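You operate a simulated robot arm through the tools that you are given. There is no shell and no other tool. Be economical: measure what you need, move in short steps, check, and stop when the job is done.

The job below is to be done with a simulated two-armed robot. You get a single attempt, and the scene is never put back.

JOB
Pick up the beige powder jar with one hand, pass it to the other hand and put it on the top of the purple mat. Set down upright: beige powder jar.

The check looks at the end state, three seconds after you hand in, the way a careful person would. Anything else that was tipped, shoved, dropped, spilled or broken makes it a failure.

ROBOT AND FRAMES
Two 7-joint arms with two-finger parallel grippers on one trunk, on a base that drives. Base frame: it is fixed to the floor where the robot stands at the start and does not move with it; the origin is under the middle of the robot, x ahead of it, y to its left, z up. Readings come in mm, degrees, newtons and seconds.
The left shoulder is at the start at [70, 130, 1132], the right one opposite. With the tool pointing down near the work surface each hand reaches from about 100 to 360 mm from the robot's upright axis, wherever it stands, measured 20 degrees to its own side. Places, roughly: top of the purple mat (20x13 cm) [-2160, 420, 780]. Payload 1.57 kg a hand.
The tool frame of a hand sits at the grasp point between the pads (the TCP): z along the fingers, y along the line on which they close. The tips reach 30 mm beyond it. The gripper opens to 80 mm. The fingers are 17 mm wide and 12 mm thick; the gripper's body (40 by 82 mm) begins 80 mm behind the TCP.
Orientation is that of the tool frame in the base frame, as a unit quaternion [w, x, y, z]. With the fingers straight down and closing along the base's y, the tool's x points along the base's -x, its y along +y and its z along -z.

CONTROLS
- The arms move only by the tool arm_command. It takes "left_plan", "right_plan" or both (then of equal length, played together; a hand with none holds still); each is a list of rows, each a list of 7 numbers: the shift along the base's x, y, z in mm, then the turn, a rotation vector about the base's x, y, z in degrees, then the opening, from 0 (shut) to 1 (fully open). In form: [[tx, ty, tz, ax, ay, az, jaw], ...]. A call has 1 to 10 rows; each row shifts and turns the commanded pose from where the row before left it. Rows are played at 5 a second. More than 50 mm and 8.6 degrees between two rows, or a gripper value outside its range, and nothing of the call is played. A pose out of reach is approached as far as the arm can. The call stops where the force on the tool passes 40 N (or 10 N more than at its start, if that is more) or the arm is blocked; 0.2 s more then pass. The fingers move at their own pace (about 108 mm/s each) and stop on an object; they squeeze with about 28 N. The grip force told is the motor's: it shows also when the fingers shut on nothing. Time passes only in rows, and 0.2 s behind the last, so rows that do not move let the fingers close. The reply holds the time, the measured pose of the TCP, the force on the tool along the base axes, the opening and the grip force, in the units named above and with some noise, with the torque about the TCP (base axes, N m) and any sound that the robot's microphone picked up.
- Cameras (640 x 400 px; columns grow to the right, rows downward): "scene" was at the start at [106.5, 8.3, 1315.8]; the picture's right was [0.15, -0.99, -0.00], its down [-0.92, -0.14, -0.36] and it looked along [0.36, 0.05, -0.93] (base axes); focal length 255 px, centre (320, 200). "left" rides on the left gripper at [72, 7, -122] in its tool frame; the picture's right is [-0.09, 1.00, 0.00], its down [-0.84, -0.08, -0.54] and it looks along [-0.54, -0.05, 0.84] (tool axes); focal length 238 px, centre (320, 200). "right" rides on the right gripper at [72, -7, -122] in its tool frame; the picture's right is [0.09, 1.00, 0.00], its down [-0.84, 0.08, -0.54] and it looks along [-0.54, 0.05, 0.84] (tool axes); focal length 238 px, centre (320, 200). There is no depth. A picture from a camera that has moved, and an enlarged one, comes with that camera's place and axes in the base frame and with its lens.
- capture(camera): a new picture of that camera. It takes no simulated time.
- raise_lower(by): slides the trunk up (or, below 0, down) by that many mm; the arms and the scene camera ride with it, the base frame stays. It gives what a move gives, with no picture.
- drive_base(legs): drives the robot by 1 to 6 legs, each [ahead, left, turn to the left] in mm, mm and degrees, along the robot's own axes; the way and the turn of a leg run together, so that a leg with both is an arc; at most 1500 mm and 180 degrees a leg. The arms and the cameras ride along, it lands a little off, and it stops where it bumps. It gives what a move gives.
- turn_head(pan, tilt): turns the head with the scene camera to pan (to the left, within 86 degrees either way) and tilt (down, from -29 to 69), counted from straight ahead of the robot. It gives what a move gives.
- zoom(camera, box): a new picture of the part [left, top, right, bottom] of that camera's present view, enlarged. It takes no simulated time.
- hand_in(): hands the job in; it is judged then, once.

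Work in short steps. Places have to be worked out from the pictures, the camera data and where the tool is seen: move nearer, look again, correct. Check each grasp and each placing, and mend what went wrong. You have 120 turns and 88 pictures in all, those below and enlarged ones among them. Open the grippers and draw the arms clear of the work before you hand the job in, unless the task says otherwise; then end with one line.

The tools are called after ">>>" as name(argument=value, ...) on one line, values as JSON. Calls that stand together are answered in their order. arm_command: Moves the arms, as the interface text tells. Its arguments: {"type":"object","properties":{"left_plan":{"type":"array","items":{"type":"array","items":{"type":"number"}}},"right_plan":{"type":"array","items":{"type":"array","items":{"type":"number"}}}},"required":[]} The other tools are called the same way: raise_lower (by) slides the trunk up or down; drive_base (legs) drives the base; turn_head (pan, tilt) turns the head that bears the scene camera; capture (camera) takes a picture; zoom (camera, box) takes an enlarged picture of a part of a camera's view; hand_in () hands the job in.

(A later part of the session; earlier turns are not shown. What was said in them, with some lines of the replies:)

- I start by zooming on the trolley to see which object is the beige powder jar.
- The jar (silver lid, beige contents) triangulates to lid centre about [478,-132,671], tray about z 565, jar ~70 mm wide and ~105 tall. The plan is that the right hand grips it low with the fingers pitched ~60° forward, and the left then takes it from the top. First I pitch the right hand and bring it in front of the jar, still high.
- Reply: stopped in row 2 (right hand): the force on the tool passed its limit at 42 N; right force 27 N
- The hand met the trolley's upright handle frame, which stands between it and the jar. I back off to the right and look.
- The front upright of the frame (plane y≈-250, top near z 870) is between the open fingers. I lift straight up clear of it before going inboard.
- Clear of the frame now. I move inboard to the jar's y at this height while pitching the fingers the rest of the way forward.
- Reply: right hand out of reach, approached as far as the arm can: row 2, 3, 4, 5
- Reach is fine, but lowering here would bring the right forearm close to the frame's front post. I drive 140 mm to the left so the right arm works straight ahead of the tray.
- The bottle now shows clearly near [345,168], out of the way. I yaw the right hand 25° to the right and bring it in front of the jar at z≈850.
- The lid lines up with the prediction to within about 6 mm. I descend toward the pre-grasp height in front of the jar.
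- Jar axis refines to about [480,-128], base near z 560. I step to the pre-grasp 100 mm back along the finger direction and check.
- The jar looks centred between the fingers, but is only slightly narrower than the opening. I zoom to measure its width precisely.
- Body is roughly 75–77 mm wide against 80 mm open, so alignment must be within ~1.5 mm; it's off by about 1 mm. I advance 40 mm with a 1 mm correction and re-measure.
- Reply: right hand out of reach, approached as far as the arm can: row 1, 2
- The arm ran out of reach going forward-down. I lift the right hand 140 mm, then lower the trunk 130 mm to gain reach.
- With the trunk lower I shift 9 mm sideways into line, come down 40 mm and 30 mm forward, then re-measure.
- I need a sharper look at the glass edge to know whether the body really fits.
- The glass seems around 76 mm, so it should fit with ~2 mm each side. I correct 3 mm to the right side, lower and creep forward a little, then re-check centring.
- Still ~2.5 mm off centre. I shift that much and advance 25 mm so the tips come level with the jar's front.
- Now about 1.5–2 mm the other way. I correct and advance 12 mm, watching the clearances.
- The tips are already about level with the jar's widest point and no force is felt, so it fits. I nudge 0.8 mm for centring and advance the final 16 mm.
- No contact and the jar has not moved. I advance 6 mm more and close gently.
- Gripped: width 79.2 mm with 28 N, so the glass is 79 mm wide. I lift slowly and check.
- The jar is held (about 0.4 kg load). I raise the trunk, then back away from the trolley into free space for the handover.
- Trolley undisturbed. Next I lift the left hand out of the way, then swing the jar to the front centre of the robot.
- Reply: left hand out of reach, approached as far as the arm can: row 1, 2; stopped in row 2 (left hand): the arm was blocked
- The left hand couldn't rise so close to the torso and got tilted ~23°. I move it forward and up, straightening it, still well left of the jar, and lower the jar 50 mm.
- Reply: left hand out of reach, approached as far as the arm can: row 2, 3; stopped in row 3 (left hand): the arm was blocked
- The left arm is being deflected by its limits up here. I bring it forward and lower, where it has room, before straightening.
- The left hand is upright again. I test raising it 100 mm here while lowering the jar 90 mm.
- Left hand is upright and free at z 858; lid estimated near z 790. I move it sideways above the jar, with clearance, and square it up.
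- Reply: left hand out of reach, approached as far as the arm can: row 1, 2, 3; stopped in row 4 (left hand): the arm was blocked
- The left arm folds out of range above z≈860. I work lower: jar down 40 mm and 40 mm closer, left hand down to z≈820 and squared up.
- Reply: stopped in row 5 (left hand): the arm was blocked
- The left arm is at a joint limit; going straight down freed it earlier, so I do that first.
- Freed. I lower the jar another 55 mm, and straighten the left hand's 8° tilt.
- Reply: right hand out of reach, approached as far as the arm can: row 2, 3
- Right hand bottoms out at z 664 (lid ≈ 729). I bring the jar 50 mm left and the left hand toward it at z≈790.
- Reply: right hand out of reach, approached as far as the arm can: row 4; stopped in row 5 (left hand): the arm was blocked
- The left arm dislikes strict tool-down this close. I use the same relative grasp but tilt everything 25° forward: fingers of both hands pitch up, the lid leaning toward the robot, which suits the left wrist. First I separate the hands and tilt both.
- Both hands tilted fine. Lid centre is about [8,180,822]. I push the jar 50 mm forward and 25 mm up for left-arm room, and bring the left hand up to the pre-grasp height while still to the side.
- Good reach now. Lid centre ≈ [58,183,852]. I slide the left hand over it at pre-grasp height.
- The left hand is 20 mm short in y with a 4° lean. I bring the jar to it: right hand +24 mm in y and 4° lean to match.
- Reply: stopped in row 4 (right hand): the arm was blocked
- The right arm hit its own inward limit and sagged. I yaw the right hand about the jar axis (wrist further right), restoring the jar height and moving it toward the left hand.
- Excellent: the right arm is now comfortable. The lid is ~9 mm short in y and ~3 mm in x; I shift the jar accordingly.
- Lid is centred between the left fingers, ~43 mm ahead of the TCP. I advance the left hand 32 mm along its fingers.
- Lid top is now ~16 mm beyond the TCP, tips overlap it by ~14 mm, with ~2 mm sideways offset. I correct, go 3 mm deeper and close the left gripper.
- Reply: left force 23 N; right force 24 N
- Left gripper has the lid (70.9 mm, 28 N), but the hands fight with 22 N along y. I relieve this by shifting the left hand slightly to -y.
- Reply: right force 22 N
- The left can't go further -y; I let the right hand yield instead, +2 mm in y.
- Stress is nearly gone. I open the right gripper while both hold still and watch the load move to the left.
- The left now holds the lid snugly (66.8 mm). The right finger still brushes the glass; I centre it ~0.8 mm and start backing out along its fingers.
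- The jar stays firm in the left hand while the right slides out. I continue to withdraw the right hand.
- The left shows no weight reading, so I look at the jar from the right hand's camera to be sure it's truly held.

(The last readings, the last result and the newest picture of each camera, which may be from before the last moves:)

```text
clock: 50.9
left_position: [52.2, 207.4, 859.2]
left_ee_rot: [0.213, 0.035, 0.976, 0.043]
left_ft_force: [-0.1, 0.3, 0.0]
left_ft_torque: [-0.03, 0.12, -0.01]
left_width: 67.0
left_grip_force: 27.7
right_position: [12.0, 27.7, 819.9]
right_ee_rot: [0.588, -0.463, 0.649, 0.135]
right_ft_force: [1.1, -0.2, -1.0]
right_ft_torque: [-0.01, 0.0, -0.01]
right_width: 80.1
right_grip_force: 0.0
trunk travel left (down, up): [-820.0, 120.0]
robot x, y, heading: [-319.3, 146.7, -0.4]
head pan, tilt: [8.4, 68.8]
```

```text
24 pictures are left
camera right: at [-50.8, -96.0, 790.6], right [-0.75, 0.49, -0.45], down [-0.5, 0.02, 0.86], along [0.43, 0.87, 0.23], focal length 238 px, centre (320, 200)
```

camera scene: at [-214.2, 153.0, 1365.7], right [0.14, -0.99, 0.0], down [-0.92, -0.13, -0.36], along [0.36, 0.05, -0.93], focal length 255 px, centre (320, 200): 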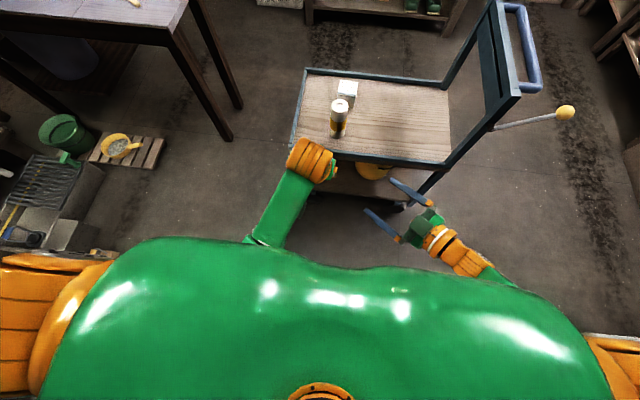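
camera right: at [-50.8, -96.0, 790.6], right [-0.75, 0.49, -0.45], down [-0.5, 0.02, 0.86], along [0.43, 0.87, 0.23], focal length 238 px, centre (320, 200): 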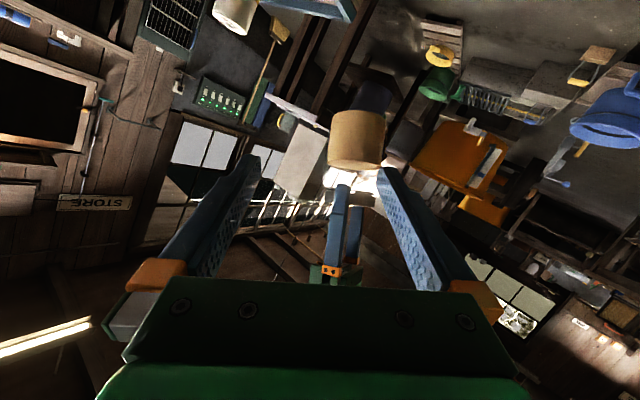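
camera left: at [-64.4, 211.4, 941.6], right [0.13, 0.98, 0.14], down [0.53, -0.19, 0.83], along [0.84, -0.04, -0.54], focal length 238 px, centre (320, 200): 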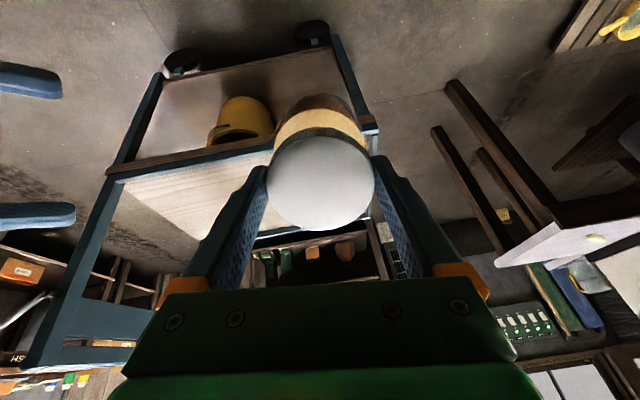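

The jar hangs securely from the left fingers. Before driving I tuck both hands somewhat and look around toward the mat side with the head.

>>> turn_head(pan=86, tilt=30)

>>> capture(camera="scene")

>>> turn_head(pan=-86, tilt=30)

>>> capture(camera="scene")

```text
clock: 52.4
left_position: [50.9, 206.4, 859.8]
left_ee_rot: [0.213, 0.034, 0.976, 0.043]
left_ft_force: [0.2, 0.0, 0.6]
left_ft_torque: [-0.02, 0.1, 0.0]
left_width: 67.1
left_grip_force: 28.2
right_position: [13.1, 26.2, 818.9]
right_ee_rot: [0.588, -0.463, 0.649, 0.137]
right_ft_force: [0.5, 0.2, -0.4]
right_ft_torque: [-0.03, -0.01, 0.01]
right_width: 80.0
right_grip_force: 0.0
trunk travel left (down, up): [-820.0, 120.0]
robot x, y, heading: [-321.7, 145.3, -0.4]
head pan, tilt: [85.9, 30.0]
```

```text
23 pictures are left
camera scene: at [-262.1, 235.0, 1417.2], right [1.0, -0.08, 0.0], down [-0.04, -0.5, -0.87], along [0.07, 0.86, -0.5], focal length 255 px, centre (320, 200)
```

scene: 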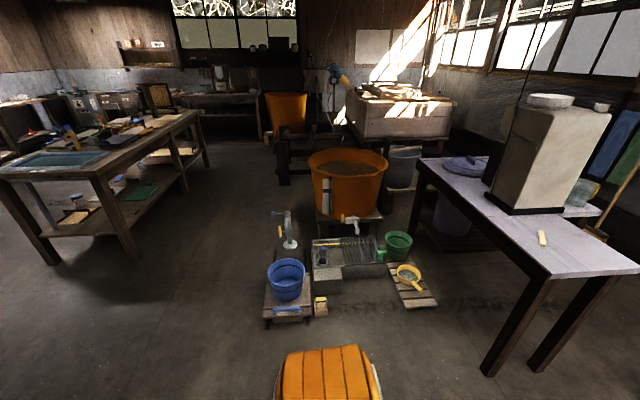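

```text
clock: 55.0
left_position: [49.9, 206.0, 860.1]
left_ee_rot: [0.213, 0.034, 0.976, 0.043]
left_ft_force: [0.1, 0.4, 0.0]
left_ft_torque: [0.0, 0.1, -0.02]
left_width: 66.6
left_grip_force: 28.5
right_position: [13.5, 27.5, 818.3]
right_ee_rot: [0.588, -0.463, 0.649, 0.137]
right_ft_force: [0.5, 0.6, 0.2]
right_ft_torque: [0.03, 0.0, 0.03]
right_width: 79.9
right_grip_force: 0.0
trunk travel left (down, up): [-820.0, 120.0]
robot x, y, heading: [-320.6, 146.7, -0.8]
head pan, tilt: [-85.9, 30.0]
```

```text
22 pictures are left
camera scene: at [-263.9, 54.6, 1417.3], right [-1.0, -0.06, 0.0], down [-0.03, 0.5, -0.87], along [0.05, -0.86, -0.5], focal length 255 px, centre (320, 200)
```

scene: 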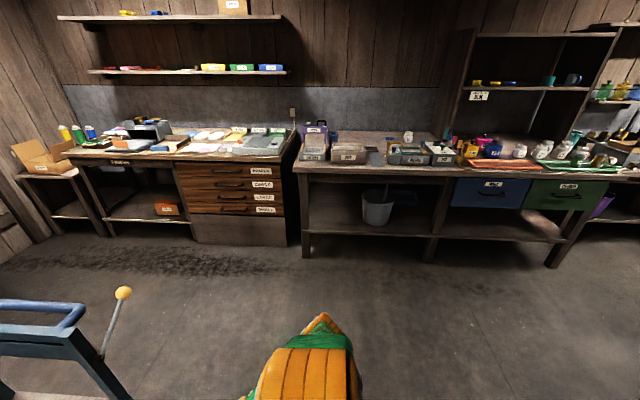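

Plenty of room to turn. I turn 90° left and look toward the mat (−x) with the head.

>>> drive_base(legs=[[0, 0, 90]])

>>> turn_head(pan=80, tilt=22)

>>> capture(camera="scene")

```text
clock: 59.3
left_position: [-386.9, 518.7, 859.9]
left_ee_rot: [0.118, -0.67, 0.71, 0.182]
left_ft_force: [-0.2, 0.3, 0.5]
left_ft_torque: [-0.07, -0.02, 0.02]
left_width: 66.8
left_grip_force: 28.4
right_position: [-208.2, 480.8, 820.1]
right_ee_rot: [-0.316, 0.788, -0.126, -0.514]
right_ft_force: [0.1, 1.0, 0.0]
right_ft_torque: [0.01, -0.02, 0.0]
right_width: 79.8
right_grip_force: 0.1
trunk travel left (down, up): [-820.0, 120.0]
robot x, y, heading: [-321.9, 144.8, 90.2]
head pan, tilt: [-85.9, 30.0]
```

```text
clock: 61.8
left_position: [-387.3, 518.4, 859.2]
left_ee_rot: [0.117, -0.67, 0.71, 0.181]
left_ft_force: [-0.4, 0.3, 0.6]
left_ft_torque: [-0.11, -0.02, 0.0]
left_width: 66.9
left_grip_force: 27.8
right_position: [-207.8, 480.7, 819.0]
right_ee_rot: [-0.316, 0.787, -0.127, -0.514]
right_ft_force: [0.6, 0.0, 0.1]
right_ft_torque: [-0.03, -0.02, -0.01]
right_width: 80.1
right_grip_force: 0.1
trunk travel left (down, up): [-820.0, 120.0]
robot x, y, heading: [-321.5, 145.0, 90.2]
head pan, tilt: [80.0, 22.0]
```

```text
21 pictures are left
camera scene: at [-412.2, 212.3, 1430.1], right [0.17, 0.99, 0.0], down [0.37, -0.07, -0.93], along [-0.91, 0.16, -0.37], focal length 255 px, centre (320, 200)
```

scene: 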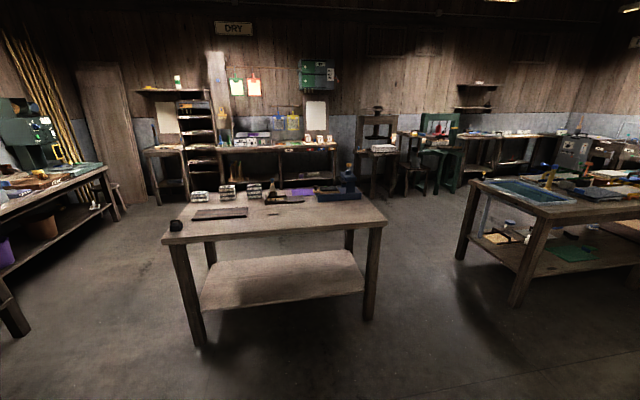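

A central table stands ahead; the purple mat is on its far side, among other items. I zoom in.

>>> zoom(camera="scene", box=[150, 165, 400, 265])

```text
2.56 times, centred on (275, 215) of scene
camera zoom: at [-412.2, 212.3, 1430.1], right [0.17, 0.99, 0.0], down [0.37, -0.07, -0.93], along [-0.91, 0.16, -0.37], focal length 652 px, centre (435, 162)
```

zoom: 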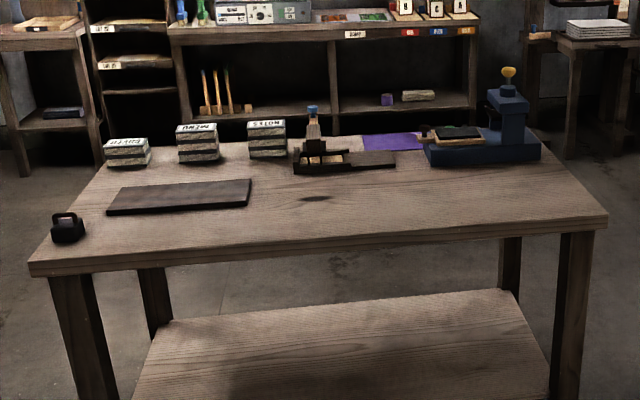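

The mat lies near the table's far edge (x≈-2258), with tools in front of it on this side, so I approach from behind the table facing +x. The route is round the −y end (gap y −374 to −1450). First I turn back to heading 0, back up and sidestep.

>>> drive_base(legs=[[0, 0, -90], [-750, 0, 0], [0, -1065, 0]])

```text
clock: 74.7
left_position: [-632.5, -876.8, 858.7]
left_ee_rot: [0.21, 0.002, 0.977, 0.05]
left_ft_force: [0.2, -0.4, 0.1]
left_ft_torque: [-0.01, 0.12, 0.04]
left_width: 66.7
left_grip_force: 27.5
right_position: [-660.2, -1060.2, 819.4]
right_ee_rot: [0.583, -0.484, 0.634, 0.154]
right_ft_force: [0.3, -0.4, 0.1]
right_ft_torque: [-0.01, 0.0, -0.03]
right_width: 80.2
right_grip_force: 0.1
trunk travel left (down, up): [-820.0, 120.0]
robot x, y, heading: [-1001.5, -961.3, 3.0]
head pan, tilt: [80.0, 22.0]
```

Now at [-1001,-961], heading 3°. I straighten, recentre, and back along the gap.

>>> drive_base(legs=[[0, 46, -3], [-900, 0, 0]])

>>> turn_head(pan=-80, tilt=30)

>>> capture(camera="scene")

```text
clock: 79.9
left_position: [-1522.6, -855.4, 859.2]
left_ee_rot: [0.21, 0.016, 0.976, 0.048]
left_ft_force: [0.5, -0.9, -1.2]
left_ft_torque: [0.01, 0.07, 0.01]
left_width: 66.7
left_grip_force: 28.0
right_position: [-1556.0, -1035.8, 818.8]
right_ee_rot: [0.585, -0.475, 0.641, 0.146]
right_ft_force: [0.0, 0.4, -0.4]
right_ft_torque: [0.0, 0.01, -0.01]
right_width: 80.0
right_grip_force: 0.0
trunk travel left (down, up): [-820.0, 120.0]
robot x, y, heading: [-1895.1, -932.4, 1.9]
head pan, tilt: [80.0, 22.0]
```

```text
clock: 82.3
left_position: [-1522.7, -855.5, 859.2]
left_ee_rot: [0.211, 0.016, 0.976, 0.048]
left_ft_force: [0.3, 0.0, -0.9]
left_ft_torque: [-0.02, 0.14, 0.01]
left_width: 66.9
left_grip_force: 27.5
right_position: [-1556.4, -1035.7, 819.3]
right_ee_rot: [0.585, -0.474, 0.641, 0.146]
right_ft_force: [-0.8, -0.4, -0.1]
right_ft_torque: [0.01, 0.01, 0.01]
right_width: 80.3
right_grip_force: 0.2
trunk travel left (down, up): [-820.0, 120.0]
robot x, y, heading: [-1896.2, -930.5, 1.5]
head pan, tilt: [-80.0, 30.0]
```

```text
19 pictures are left
camera scene: at [-1824.1, -1017.9, 1417.3], right [-0.98, -0.2, 0.0], down [-0.1, 0.49, -0.87], along [0.17, -0.85, -0.5], focal length 255 px, centre (320, 200)
```

scene: 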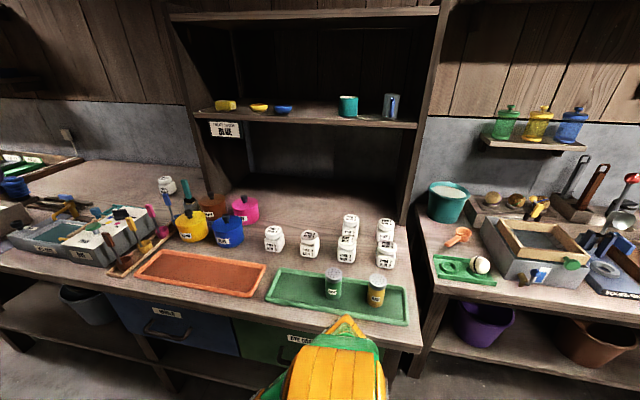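

The bench on the right side is close but clear. I shift 35 mm away from it and keep backing past the table.

>>> drive_base(legs=[[0, 35, -1.7], [-880, 0, 0]])

>>> turn_head(pan=45, tilt=30)

>>> capture(camera="scene")

```text
clock: 87.4
left_position: [-2386.4, -827.6, 859.0]
left_ee_rot: [0.211, 0.032, 0.976, 0.045]
left_ft_force: [0.4, 0.6, 0.3]
left_ft_torque: [-0.01, 0.13, -0.02]
left_width: 66.5
left_grip_force: 28.3
right_position: [-2426.5, -1009.6, 818.4]
right_ee_rot: [0.588, -0.463, 0.649, 0.137]
right_ft_force: [0.2, 0.1, -0.3]
right_ft_torque: [0.01, -0.06, -0.02]
right_width: 80.0
right_grip_force: 0.1
trunk travel left (down, up): [-820.0, 120.0]
robot x, y, heading: [-2759.7, -894.9, -0.4]
head pan, tilt: [-80.0, 30.0]
```

```text
clock: 89.4
left_position: [-2385.7, -829.0, 859.5]
left_ee_rot: [0.211, 0.032, 0.976, 0.045]
left_ft_force: [-1.1, 0.2, -0.7]
left_ft_torque: [-0.05, 0.12, 0.0]
left_width: 66.5
left_grip_force: 27.9
right_position: [-2426.2, -1009.7, 819.3]
right_ee_rot: [0.588, -0.464, 0.648, 0.138]
right_ft_force: [0.1, 0.2, 0.5]
right_ft_torque: [-0.01, 0.03, 0.01]
right_width: 79.9
right_grip_force: 0.0
trunk travel left (down, up): [-820.0, 120.0]
robot x, y, heading: [-2758.9, -889.7, -0.4]
head pan, tilt: [45.0, 30.0]
```

```text
18 pictures are left
camera scene: at [-2643.9, -828.6, 1417.2], right [0.7, -0.71, 0.0], down [-0.36, -0.35, -0.87], along [0.62, 0.61, -0.5], focal length 255 px, centre (320, 200)
```

scene: 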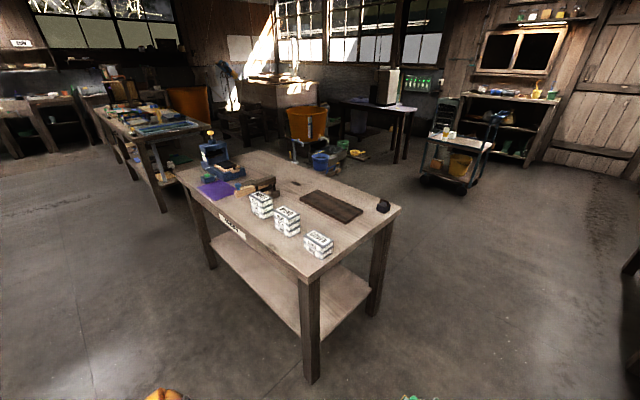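

Clear space behind the table. I sidestep left to line up with the mat, keeping the hands short of the edge, and look at it.

>>> drive_base(legs=[[-40, 0, 0.4], [0, 1200, 0]])

>>> raise_lower(by=115)

>>> turn_head(pan=10, tilt=52)

>>> capture(camera="scene")

```text
clock: 95.9
left_position: [-2432.0, 349.9, 858.9]
left_ee_rot: [0.211, 0.028, 0.976, 0.047]
left_ft_force: [0.2, 0.4, 0.0]
left_ft_torque: [-0.05, 0.14, -0.04]
left_width: 66.5
left_grip_force: 28.1
right_position: [-2469.0, 168.8, 820.1]
right_ee_rot: [0.587, -0.468, 0.646, 0.14]
right_ft_force: [0.3, -0.4, 0.1]
right_ft_torque: [-0.01, 0.0, -0.03]
right_width: 80.0
right_grip_force: 0.0
trunk travel left (down, up): [-820.0, 120.0]
robot x, y, heading: [-2802.2, 282.2, 0.1]
head pan, tilt: [45.0, 30.0]
```

```text
clock: 97.3
left_position: [-2432.8, 351.3, 973.1]
left_ee_rot: [0.211, 0.027, 0.976, 0.046]
left_ft_force: [-1.1, 0.0, -4.5]
left_ft_torque: [-0.03, 0.08, 0.01]
left_width: 66.8
left_grip_force: 28.1
right_position: [-2469.1, 169.0, 933.0]
right_ee_rot: [0.586, -0.468, 0.646, 0.14]
right_ft_force: [0.1, 0.9, -0.1]
right_ft_torque: [0.02, -0.01, 0.03]
right_width: 79.9
right_grip_force: 0.0
trunk travel left (down, up): [-935.0, 5.0]
robot x, y, heading: [-2804.9, 281.5, 0.1]
head pan, tilt: [45.0, 30.0]
```

```text
clock: 98.3
left_position: [-2431.5, 350.2, 972.7]
left_ee_rot: [0.212, 0.027, 0.976, 0.047]
left_ft_force: [-0.4, -0.6, -3.8]
left_ft_torque: [-0.01, 0.1, 0.0]
left_width: 66.6
left_grip_force: 27.9
right_position: [-2468.9, 169.6, 933.9]
right_ee_rot: [0.586, -0.468, 0.646, 0.14]
right_ft_force: [-0.4, -0.5, -0.4]
right_ft_torque: [0.0, 0.02, 0.01]
right_width: 80.1
right_grip_force: 0.0
trunk travel left (down, up): [-935.0, 5.0]
robot x, y, heading: [-2803.6, 290.4, 0.1]
head pan, tilt: [10.0, 52.0]
```

```text
17 pictures are left
camera scene: at [-2678.3, 296.7, 1500.1], right [0.18, -0.98, 0.0], down [-0.78, -0.14, -0.62], along [0.61, 0.11, -0.79], focal length 255 px, centre (320, 200)
```

scene: 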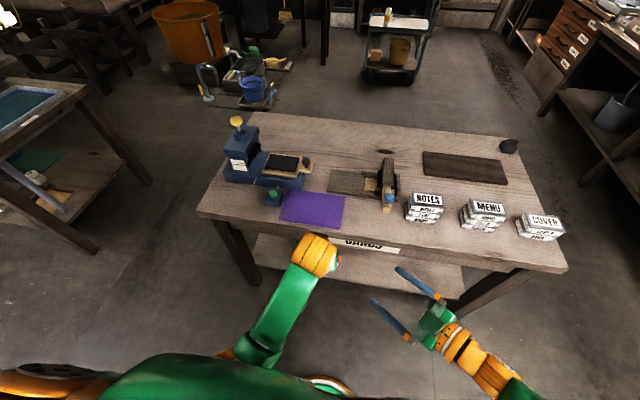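

Mat seen about [-2165,412]. Now I move the left hand outward to where its wrist is comfortable and bring the jar upright (undo 24.6° pitch, 5° roll).

>>> arm_command(left_plan=[[0, 35, 0, 0, 0, 0, 0.3], [-5, 35, -5, -1.6, 6, 0, 0.3], [-5, 25, -5, -1.6, 6.2, 0, 0.3], [-5, 15, -5, -1.6, 6.2, 0, 0.3], [-5, 0, -5, 0, 6.2, 0, 0.3], [0, 0, 0, 0, 0, 0, 0.3]])

>>> capture(camera="scene")

>>> capture(camera="left")

```text
clock: 99.7
left_position: [-2453.6, 460.6, 956.0]
left_ee_rot: [-0.001, 0.026, 1.0, -0.001]
left_ft_force: [0.0, 0.4, -3.7]
left_ft_torque: [0.0, 0.0, 0.01]
left_width: 66.6
left_grip_force: 28.4
right_position: [-2468.8, 169.1, 933.3]
right_ee_rot: [0.586, -0.469, 0.646, 0.14]
right_ft_force: [-0.1, 0.1, 0.6]
right_ft_torque: [0.01, -0.01, -0.01]
right_width: 79.7
right_grip_force: 0.1
trunk travel left (down, up): [-935.0, 5.0]
robot x, y, heading: [-2801.6, 284.6, 0.3]
head pan, tilt: [10.0, 52.0]
```

```text
16 pictures are left
camera scene: at [-2678.4, 297.2, 1500.0], right [0.18, -0.98, 0.0], down [-0.78, -0.14, -0.62], along [0.61, 0.11, -0.79], focal length 255 px, centre (320, 200)
```

scene: 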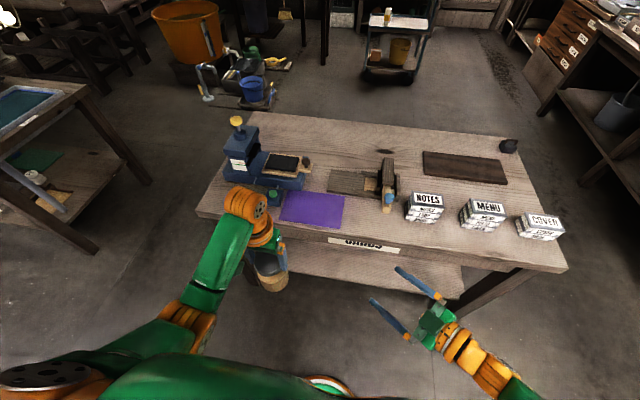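

```text
15 pictures are left
camera left: at [-2524.7, 472.0, 1078.7], right [0.14, 0.99, 0.0], down [0.83, -0.12, 0.54], along [0.53, -0.08, -0.84], focal length 238 px, centre (320, 200)
```

left: 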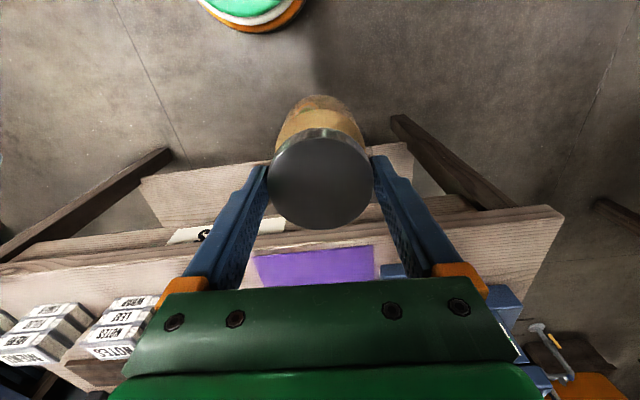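

The jar now hangs upright with ~60 mm clearance over table height. I tuck the right hand back, then drive in: 52 mm right and 262 mm forward.

>>> arm_command(right_plan=[[-10, -30, 0, 0, 0, 0, 1], [-15, -30, 0, 0, 0, 0, 1], [-20, -30, 0, 0, 0, 0, 1], [-25, -20, 0, 0, 0, 0, 1], [0, 0, 0, 0, 0, 0, 1]])

>>> drive_base(legs=[[0, -52, 0], [180, 0, 0]])

>>> capture(camera="scene")

```text
clock: 100.9
left_position: [-2453.0, 460.3, 955.3]
left_ee_rot: [0.0, 0.026, 1.0, -0.001]
left_ft_force: [0.0, -0.2, -3.6]
left_ft_torque: [-0.01, 0.03, -0.01]
left_width: 66.7
left_grip_force: 27.7
right_position: [-2538.2, 61.6, 933.8]
right_ee_rot: [0.587, -0.467, 0.646, 0.139]
right_ft_force: [0.0, 0.3, 0.1]
right_ft_torque: [-0.02, -0.01, -0.03]
right_width: 79.9
right_grip_force: 0.0
trunk travel left (down, up): [-935.0, 5.0]
robot x, y, heading: [-2808.1, 284.4, 0.4]
head pan, tilt: [10.0, 52.0]
```

```text
clock: 103.0
left_position: [-2277.0, 407.9, 957.4]
left_ee_rot: [0.0, 0.025, 1.0, -0.001]
left_ft_force: [0.4, -0.3, -4.6]
left_ft_torque: [0.01, 0.0, 0.02]
left_width: 66.8
left_grip_force: 28.2
right_position: [-2361.3, 8.1, 936.5]
right_ee_rot: [0.588, -0.468, 0.645, 0.139]
right_ft_force: [-0.3, -0.5, -0.9]
right_ft_torque: [-0.01, 0.03, -0.04]
right_width: 80.3
right_grip_force: 0.0
trunk travel left (down, up): [-935.0, 5.0]
robot x, y, heading: [-2625.4, 229.1, 0.0]
head pan, tilt: [10.0, 52.0]
```

```text
14 pictures are left
camera scene: at [-2503.6, 244.2, 1500.5], right [0.18, -0.98, 0.0], down [-0.77, -0.14, -0.62], along [0.61, 0.11, -0.79], focal length 255 px, centre (320, 200)
```

scene: 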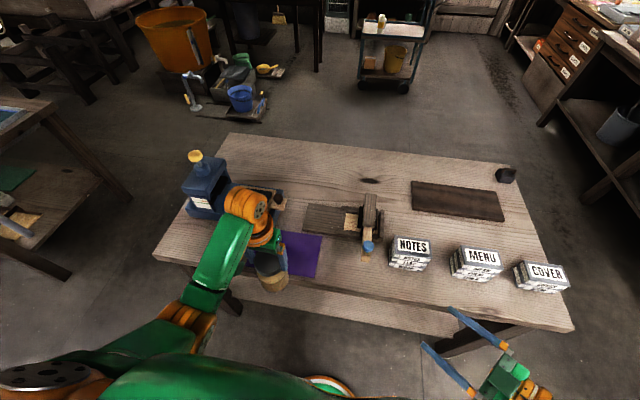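

Mat spans about x −2229…−2087, y 310…510, centre [-2158,410]. I drive the last 85 mm forward and finish with the arm.

>>> drive_base(legs=[[85, 0, 0]])

>>> capture(camera="left")

```text
clock: 104.1
left_position: [-2194.5, 408.6, 958.9]
left_ee_rot: [0.001, 0.026, 1.0, -0.001]
left_ft_force: [-0.4, 0.4, -3.5]
left_ft_torque: [0.0, 0.0, -0.01]
left_width: 66.5
left_grip_force: 27.5
right_position: [-2278.5, 9.6, 936.2]
right_ee_rot: [0.589, -0.467, 0.645, 0.138]
right_ft_force: [-1.4, 0.8, 0.1]
right_ft_torque: [0.0, -0.01, -0.04]
right_width: 80.0
right_grip_force: 0.0
trunk travel left (down, up): [-935.0, 5.0]
robot x, y, heading: [-2541.5, 230.7, 0.2]
head pan, tilt: [10.0, 52.0]
```

```text
13 pictures are left
camera left: at [-2266.6, 419.0, 1080.3], right [0.14, 0.99, 0.0], down [0.83, -0.12, 0.55], along [0.54, -0.08, -0.84], focal length 238 px, centre (320, 200)
```

left: 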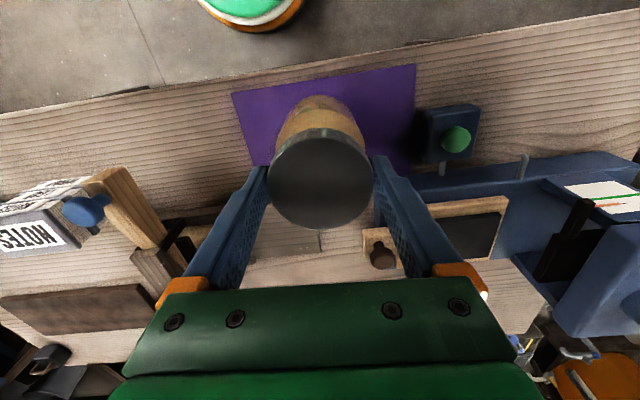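

The jar is over the mat; I shift +28 mm x, +3 mm y to its centre and descend 45 mm.

>>> arm_command(left_plan=[[14, 1.5, 0, 0, 0, 0, 0.3], [14, 1.5, 0, 0, 0, 0, 0.3], [0, 0, -15, 0, 0, 0, 0.3], [0, 0, -15, 0, 0, 0, 0.3], [0, 0, -15, 0, 0, 0, 0.3], [0, 0, 0, 0, 0, 0, 0.3]])

>>> zoom(camera="scene", box=[140, 180, 380, 330])

>>> capture(camera="left")

```text
clock: 105.5
left_position: [-2162.6, 410.8, 913.0]
left_ee_rot: [0.001, 0.025, 1.0, 0.0]
left_ft_force: [0.6, 1.4, 4.2]
left_ft_torque: [0.22, -0.31, 0.04]
left_width: 66.8
left_grip_force: 28.5
right_position: [-2276.4, 8.8, 935.5]
right_ee_rot: [0.587, -0.467, 0.646, 0.139]
right_ft_force: [-0.4, -1.0, -0.8]
right_ft_torque: [0.02, -0.01, -0.03]
right_width: 79.9
right_grip_force: 0.0
trunk travel left (down, up): [-935.0, 5.0]
robot x, y, heading: [-2538.6, 232.3, 0.4]
head pan, tilt: [10.0, 52.0]
```

```text
2.67 times, centred on (260, 255) of scene
camera zoom: at [-2416.1, 244.1, 1500.3], right [0.18, -0.98, 0.0], down [-0.78, -0.14, -0.62], along [0.61, 0.11, -0.79], focal length 679 px, centre (480, 53)
```

zoom: 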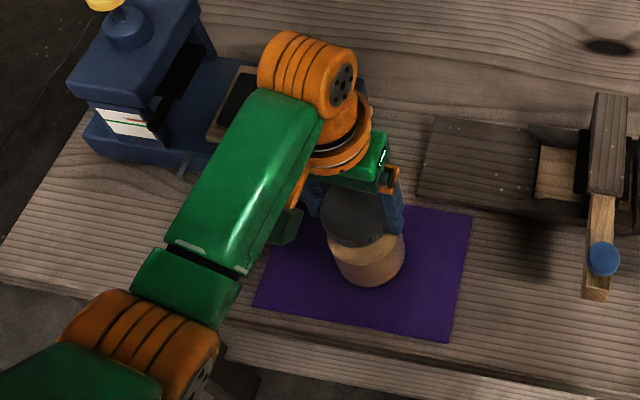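

```text
11 pictures are left
camera left: at [-2235.4, 421.2, 1034.5], right [0.14, 0.99, 0.0], down [0.83, -0.12, 0.54], along [0.54, -0.08, -0.84], focal length 238 px, centre (320, 200)
```

left: 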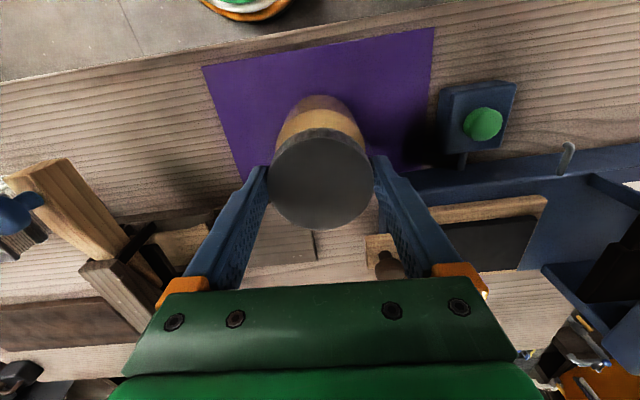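

Contact: ~8 N up, with torque showing the far-left bottom rim touches first, so the jar leans a few degrees. I rotate the hand with the torque to level it, lowering slightly.

>>> arm_command(left_plan=[[0, 0, 0, 1, -1.4, 0, 0.3], [0, 0, 0, 0, 0, 0, 0.3]])

```text
clock: 106.1
left_position: [-2164.7, 408.8, 912.1]
left_ee_rot: [0.011, 0.026, 1.0, 0.009]
left_ft_force: [-4.1, -3.3, 2.6]
left_ft_torque: [-0.56, 0.72, 0.0]
left_width: 66.6
left_grip_force: 28.4
right_position: [-2277.8, 8.1, 935.3]
right_ee_rot: [0.588, -0.467, 0.646, 0.139]
right_ft_force: [-0.1, 0.0, 0.6]
right_ft_torque: [-0.01, 0.01, 0.0]
right_width: 80.1
right_grip_force: 0.0
trunk travel left (down, up): [-935.0, 5.0]
robot x, y, heading: [-2539.1, 230.7, 0.2]
head pan, tilt: [10.0, 52.0]
```

That overshot slightly; the lean is only ~1°. I undo half of it.

>>> arm_command(left_plan=[[0, 0, 0, -0.5, 0.7, 0, 0.3], [0, 0, -1, 0, 0, 0, 0.3], [0, 0, 0, 0, 0, 0, 0.3]])

>>> zoom(camera="scene", box=[220, 220, 330, 310])

```text
clock: 106.9
left_position: [-2162.6, 409.9, 910.9]
left_ee_rot: [0.008, 0.026, 1.0, 0.004]
left_ft_force: [0.3, 1.7, 13.4]
left_ft_torque: [-0.02, 0.18, 0.1]
left_width: 66.4
left_grip_force: 28.3
right_position: [-2275.3, 8.7, 935.3]
right_ee_rot: [0.588, -0.468, 0.645, 0.139]
right_ft_force: [-0.1, 0.2, 0.4]
right_ft_torque: [0.01, 0.01, 0.02]
right_width: 80.1
right_grip_force: 0.1
trunk travel left (down, up): [-935.0, 5.0]
robot x, y, heading: [-2539.2, 235.6, 0.0]
head pan, tilt: [10.0, 52.0]
```

```text
4.44 times, centred on (275, 265) of scene
camera zoom: at [-2418.9, 243.5, 1500.6], right [0.18, -0.98, 0.0], down [-0.77, -0.14, -0.62], along [0.61, 0.11, -0.79], focal length 1132 px, centre (520, -89)
```

zoom: 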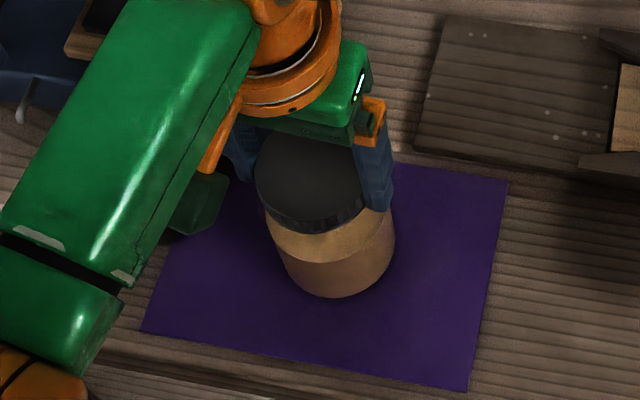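

It rests flat: 13 N up with almost no torque, on the mat's centre. I ease off slightly and open the left gripper.

>>> arm_command(left_plan=[[0, 0, 0.8, 0, 0, 0, 0.3], [0, 0, 0, 0, 0, 0, 0.88], [0, 0, 0, 0, 0, 0, 0.95], [0, 0, 0, 0, 0, 0, 1], [0, 0, 0, 0, 0, 0, 1]])

>>> capture(camera="left")

```text
clock: 108.1
left_position: [-2162.6, 409.2, 910.5]
left_ee_rot: [0.005, 0.026, 1.0, 0.004]
left_ft_force: [-0.2, 0.1, -0.4]
left_ft_torque: [-0.01, 0.0, 0.02]
left_width: 79.9
left_grip_force: 0.1
right_position: [-2274.7, 9.0, 935.4]
right_ee_rot: [0.587, -0.467, 0.646, 0.139]
right_ft_force: [0.2, 0.2, -0.1]
right_ft_torque: [0.01, -0.01, -0.01]
right_width: 80.0
right_grip_force: 0.1
trunk travel left (down, up): [-935.0, 5.0]
robot x, y, heading: [-2543.0, 231.2, 0.4]
head pan, tilt: [10.0, 52.0]
```

```text
9 pictures are left
camera left: at [-2235.5, 420.3, 1032.5], right [0.14, 0.99, 0.01], down [0.83, -0.12, 0.55], along [0.55, -0.07, -0.83], focal length 238 px, centre (320, 200)
```

left: 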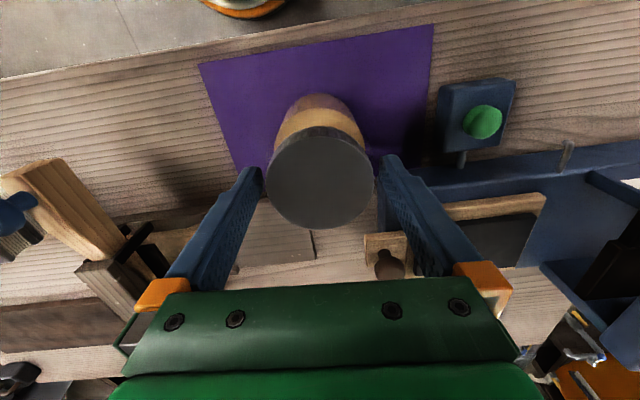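

Released, no forces. I lift the left hand straight up 50 mm.

>>> arm_command(left_plan=[[0, 0, 10, 0, 0, 0, 1], [0, 0, 20, 0, 0, 0, 1], [0, 0, 20, 0, 0, 0, 1], [0, 0, 0, 0, 0, 0, 1]])

>>> capture(camera="left")

```text
clock: 109.1
left_position: [-2161.4, 411.2, 960.2]
left_ee_rot: [0.005, 0.026, 1.0, 0.004]
left_ft_force: [-0.6, -0.4, 0.1]
left_ft_torque: [-0.01, 0.02, 0.01]
left_width: 79.9
left_grip_force: 0.0
right_position: [-2274.4, 9.2, 934.1]
right_ee_rot: [0.588, -0.466, 0.646, 0.139]
right_ft_force: [0.2, 0.8, -0.1]
right_ft_torque: [-0.01, 0.02, -0.01]
right_width: 79.9
right_grip_force: 0.0
trunk travel left (down, up): [-935.0, 5.0]
robot x, y, heading: [-2538.9, 229.9, 0.1]
head pan, tilt: [10.0, 52.0]
```

```text
8 pictures are left
camera left: at [-2234.8, 421.3, 1082.6], right [0.14, 0.99, 0.01], down [0.83, -0.12, 0.55], along [0.55, -0.07, -0.83], focal length 238 px, centre (320, 200)
```

left: 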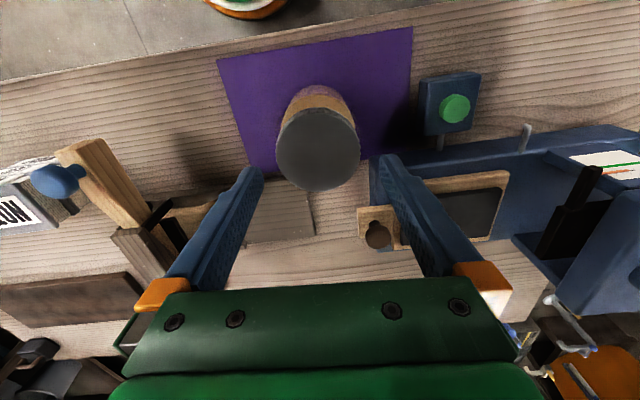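

The jar stands upright and the fingers are above the lid. I back the robot 250 mm away and check.

>>> drive_base(legs=[[-250, 0, 0]])

>>> capture(camera="scene")

>>> zoom(camera="scene", box=[200, 100, 460, 260])

```text
clock: 110.9
left_position: [-2413.6, 410.1, 959.6]
left_ee_rot: [0.004, 0.028, 1.0, 0.003]
left_ft_force: [-0.2, 0.9, -0.1]
left_ft_torque: [0.01, 0.01, 0.0]
left_width: 80.0
left_grip_force: 0.1
right_position: [-2529.4, 7.5, 934.1]
right_ee_rot: [0.587, -0.464, 0.648, 0.139]
right_ft_force: [0.8, 0.8, 0.3]
right_ft_torque: [0.0, 0.02, 0.01]
right_width: 80.0
right_grip_force: 0.1
trunk travel left (down, up): [-935.0, 5.0]
robot x, y, heading: [-2794.1, 229.8, -0.1]
head pan, tilt: [10.0, 52.0]
```

```text
7 pictures are left
camera scene: at [-2667.4, 243.4, 1499.8], right [0.17, -0.99, 0.0], down [-0.78, -0.14, -0.61], along [0.6, 0.11, -0.79], focal length 255 px, centre (320, 200)
```

scene: 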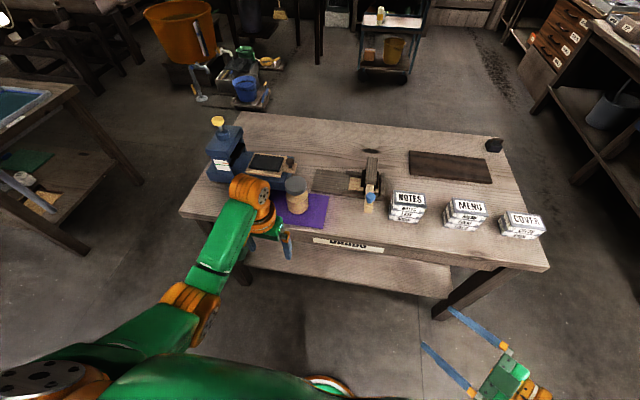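

```text
2.46 times, centred on (330, 180) of scene
camera zoom: at [-2667.4, 243.4, 1499.8], right [0.17, -0.99, 0.0], down [-0.78, -0.14, -0.61], along [0.6, 0.11, -0.79], focal length 627 px, centre (295, 249)
```

zoom: 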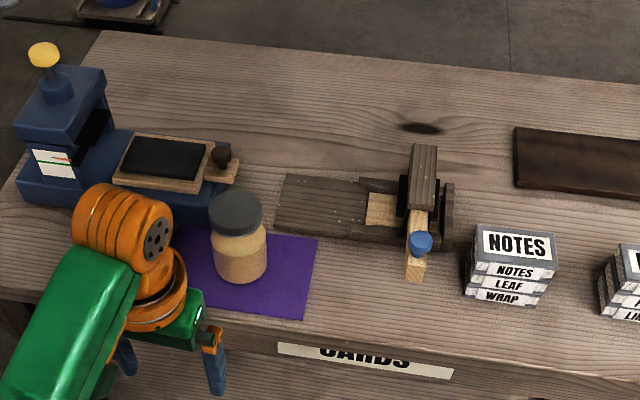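

The jar stands upright on the purple mat, nothing else has moved, and both grippers are open and clear. I hand in.

>>> hand_in()

```text
The job is handed in.
```

The beige powder jar stands upright near the middle of the purple mat: the right hand picked it up, passed it to the left, and the left set it down. Early on, the right hand bumped the trolley's handle frame at about 42 N, but the pictures afterwards showed nothing on the trolley tipped or moved.
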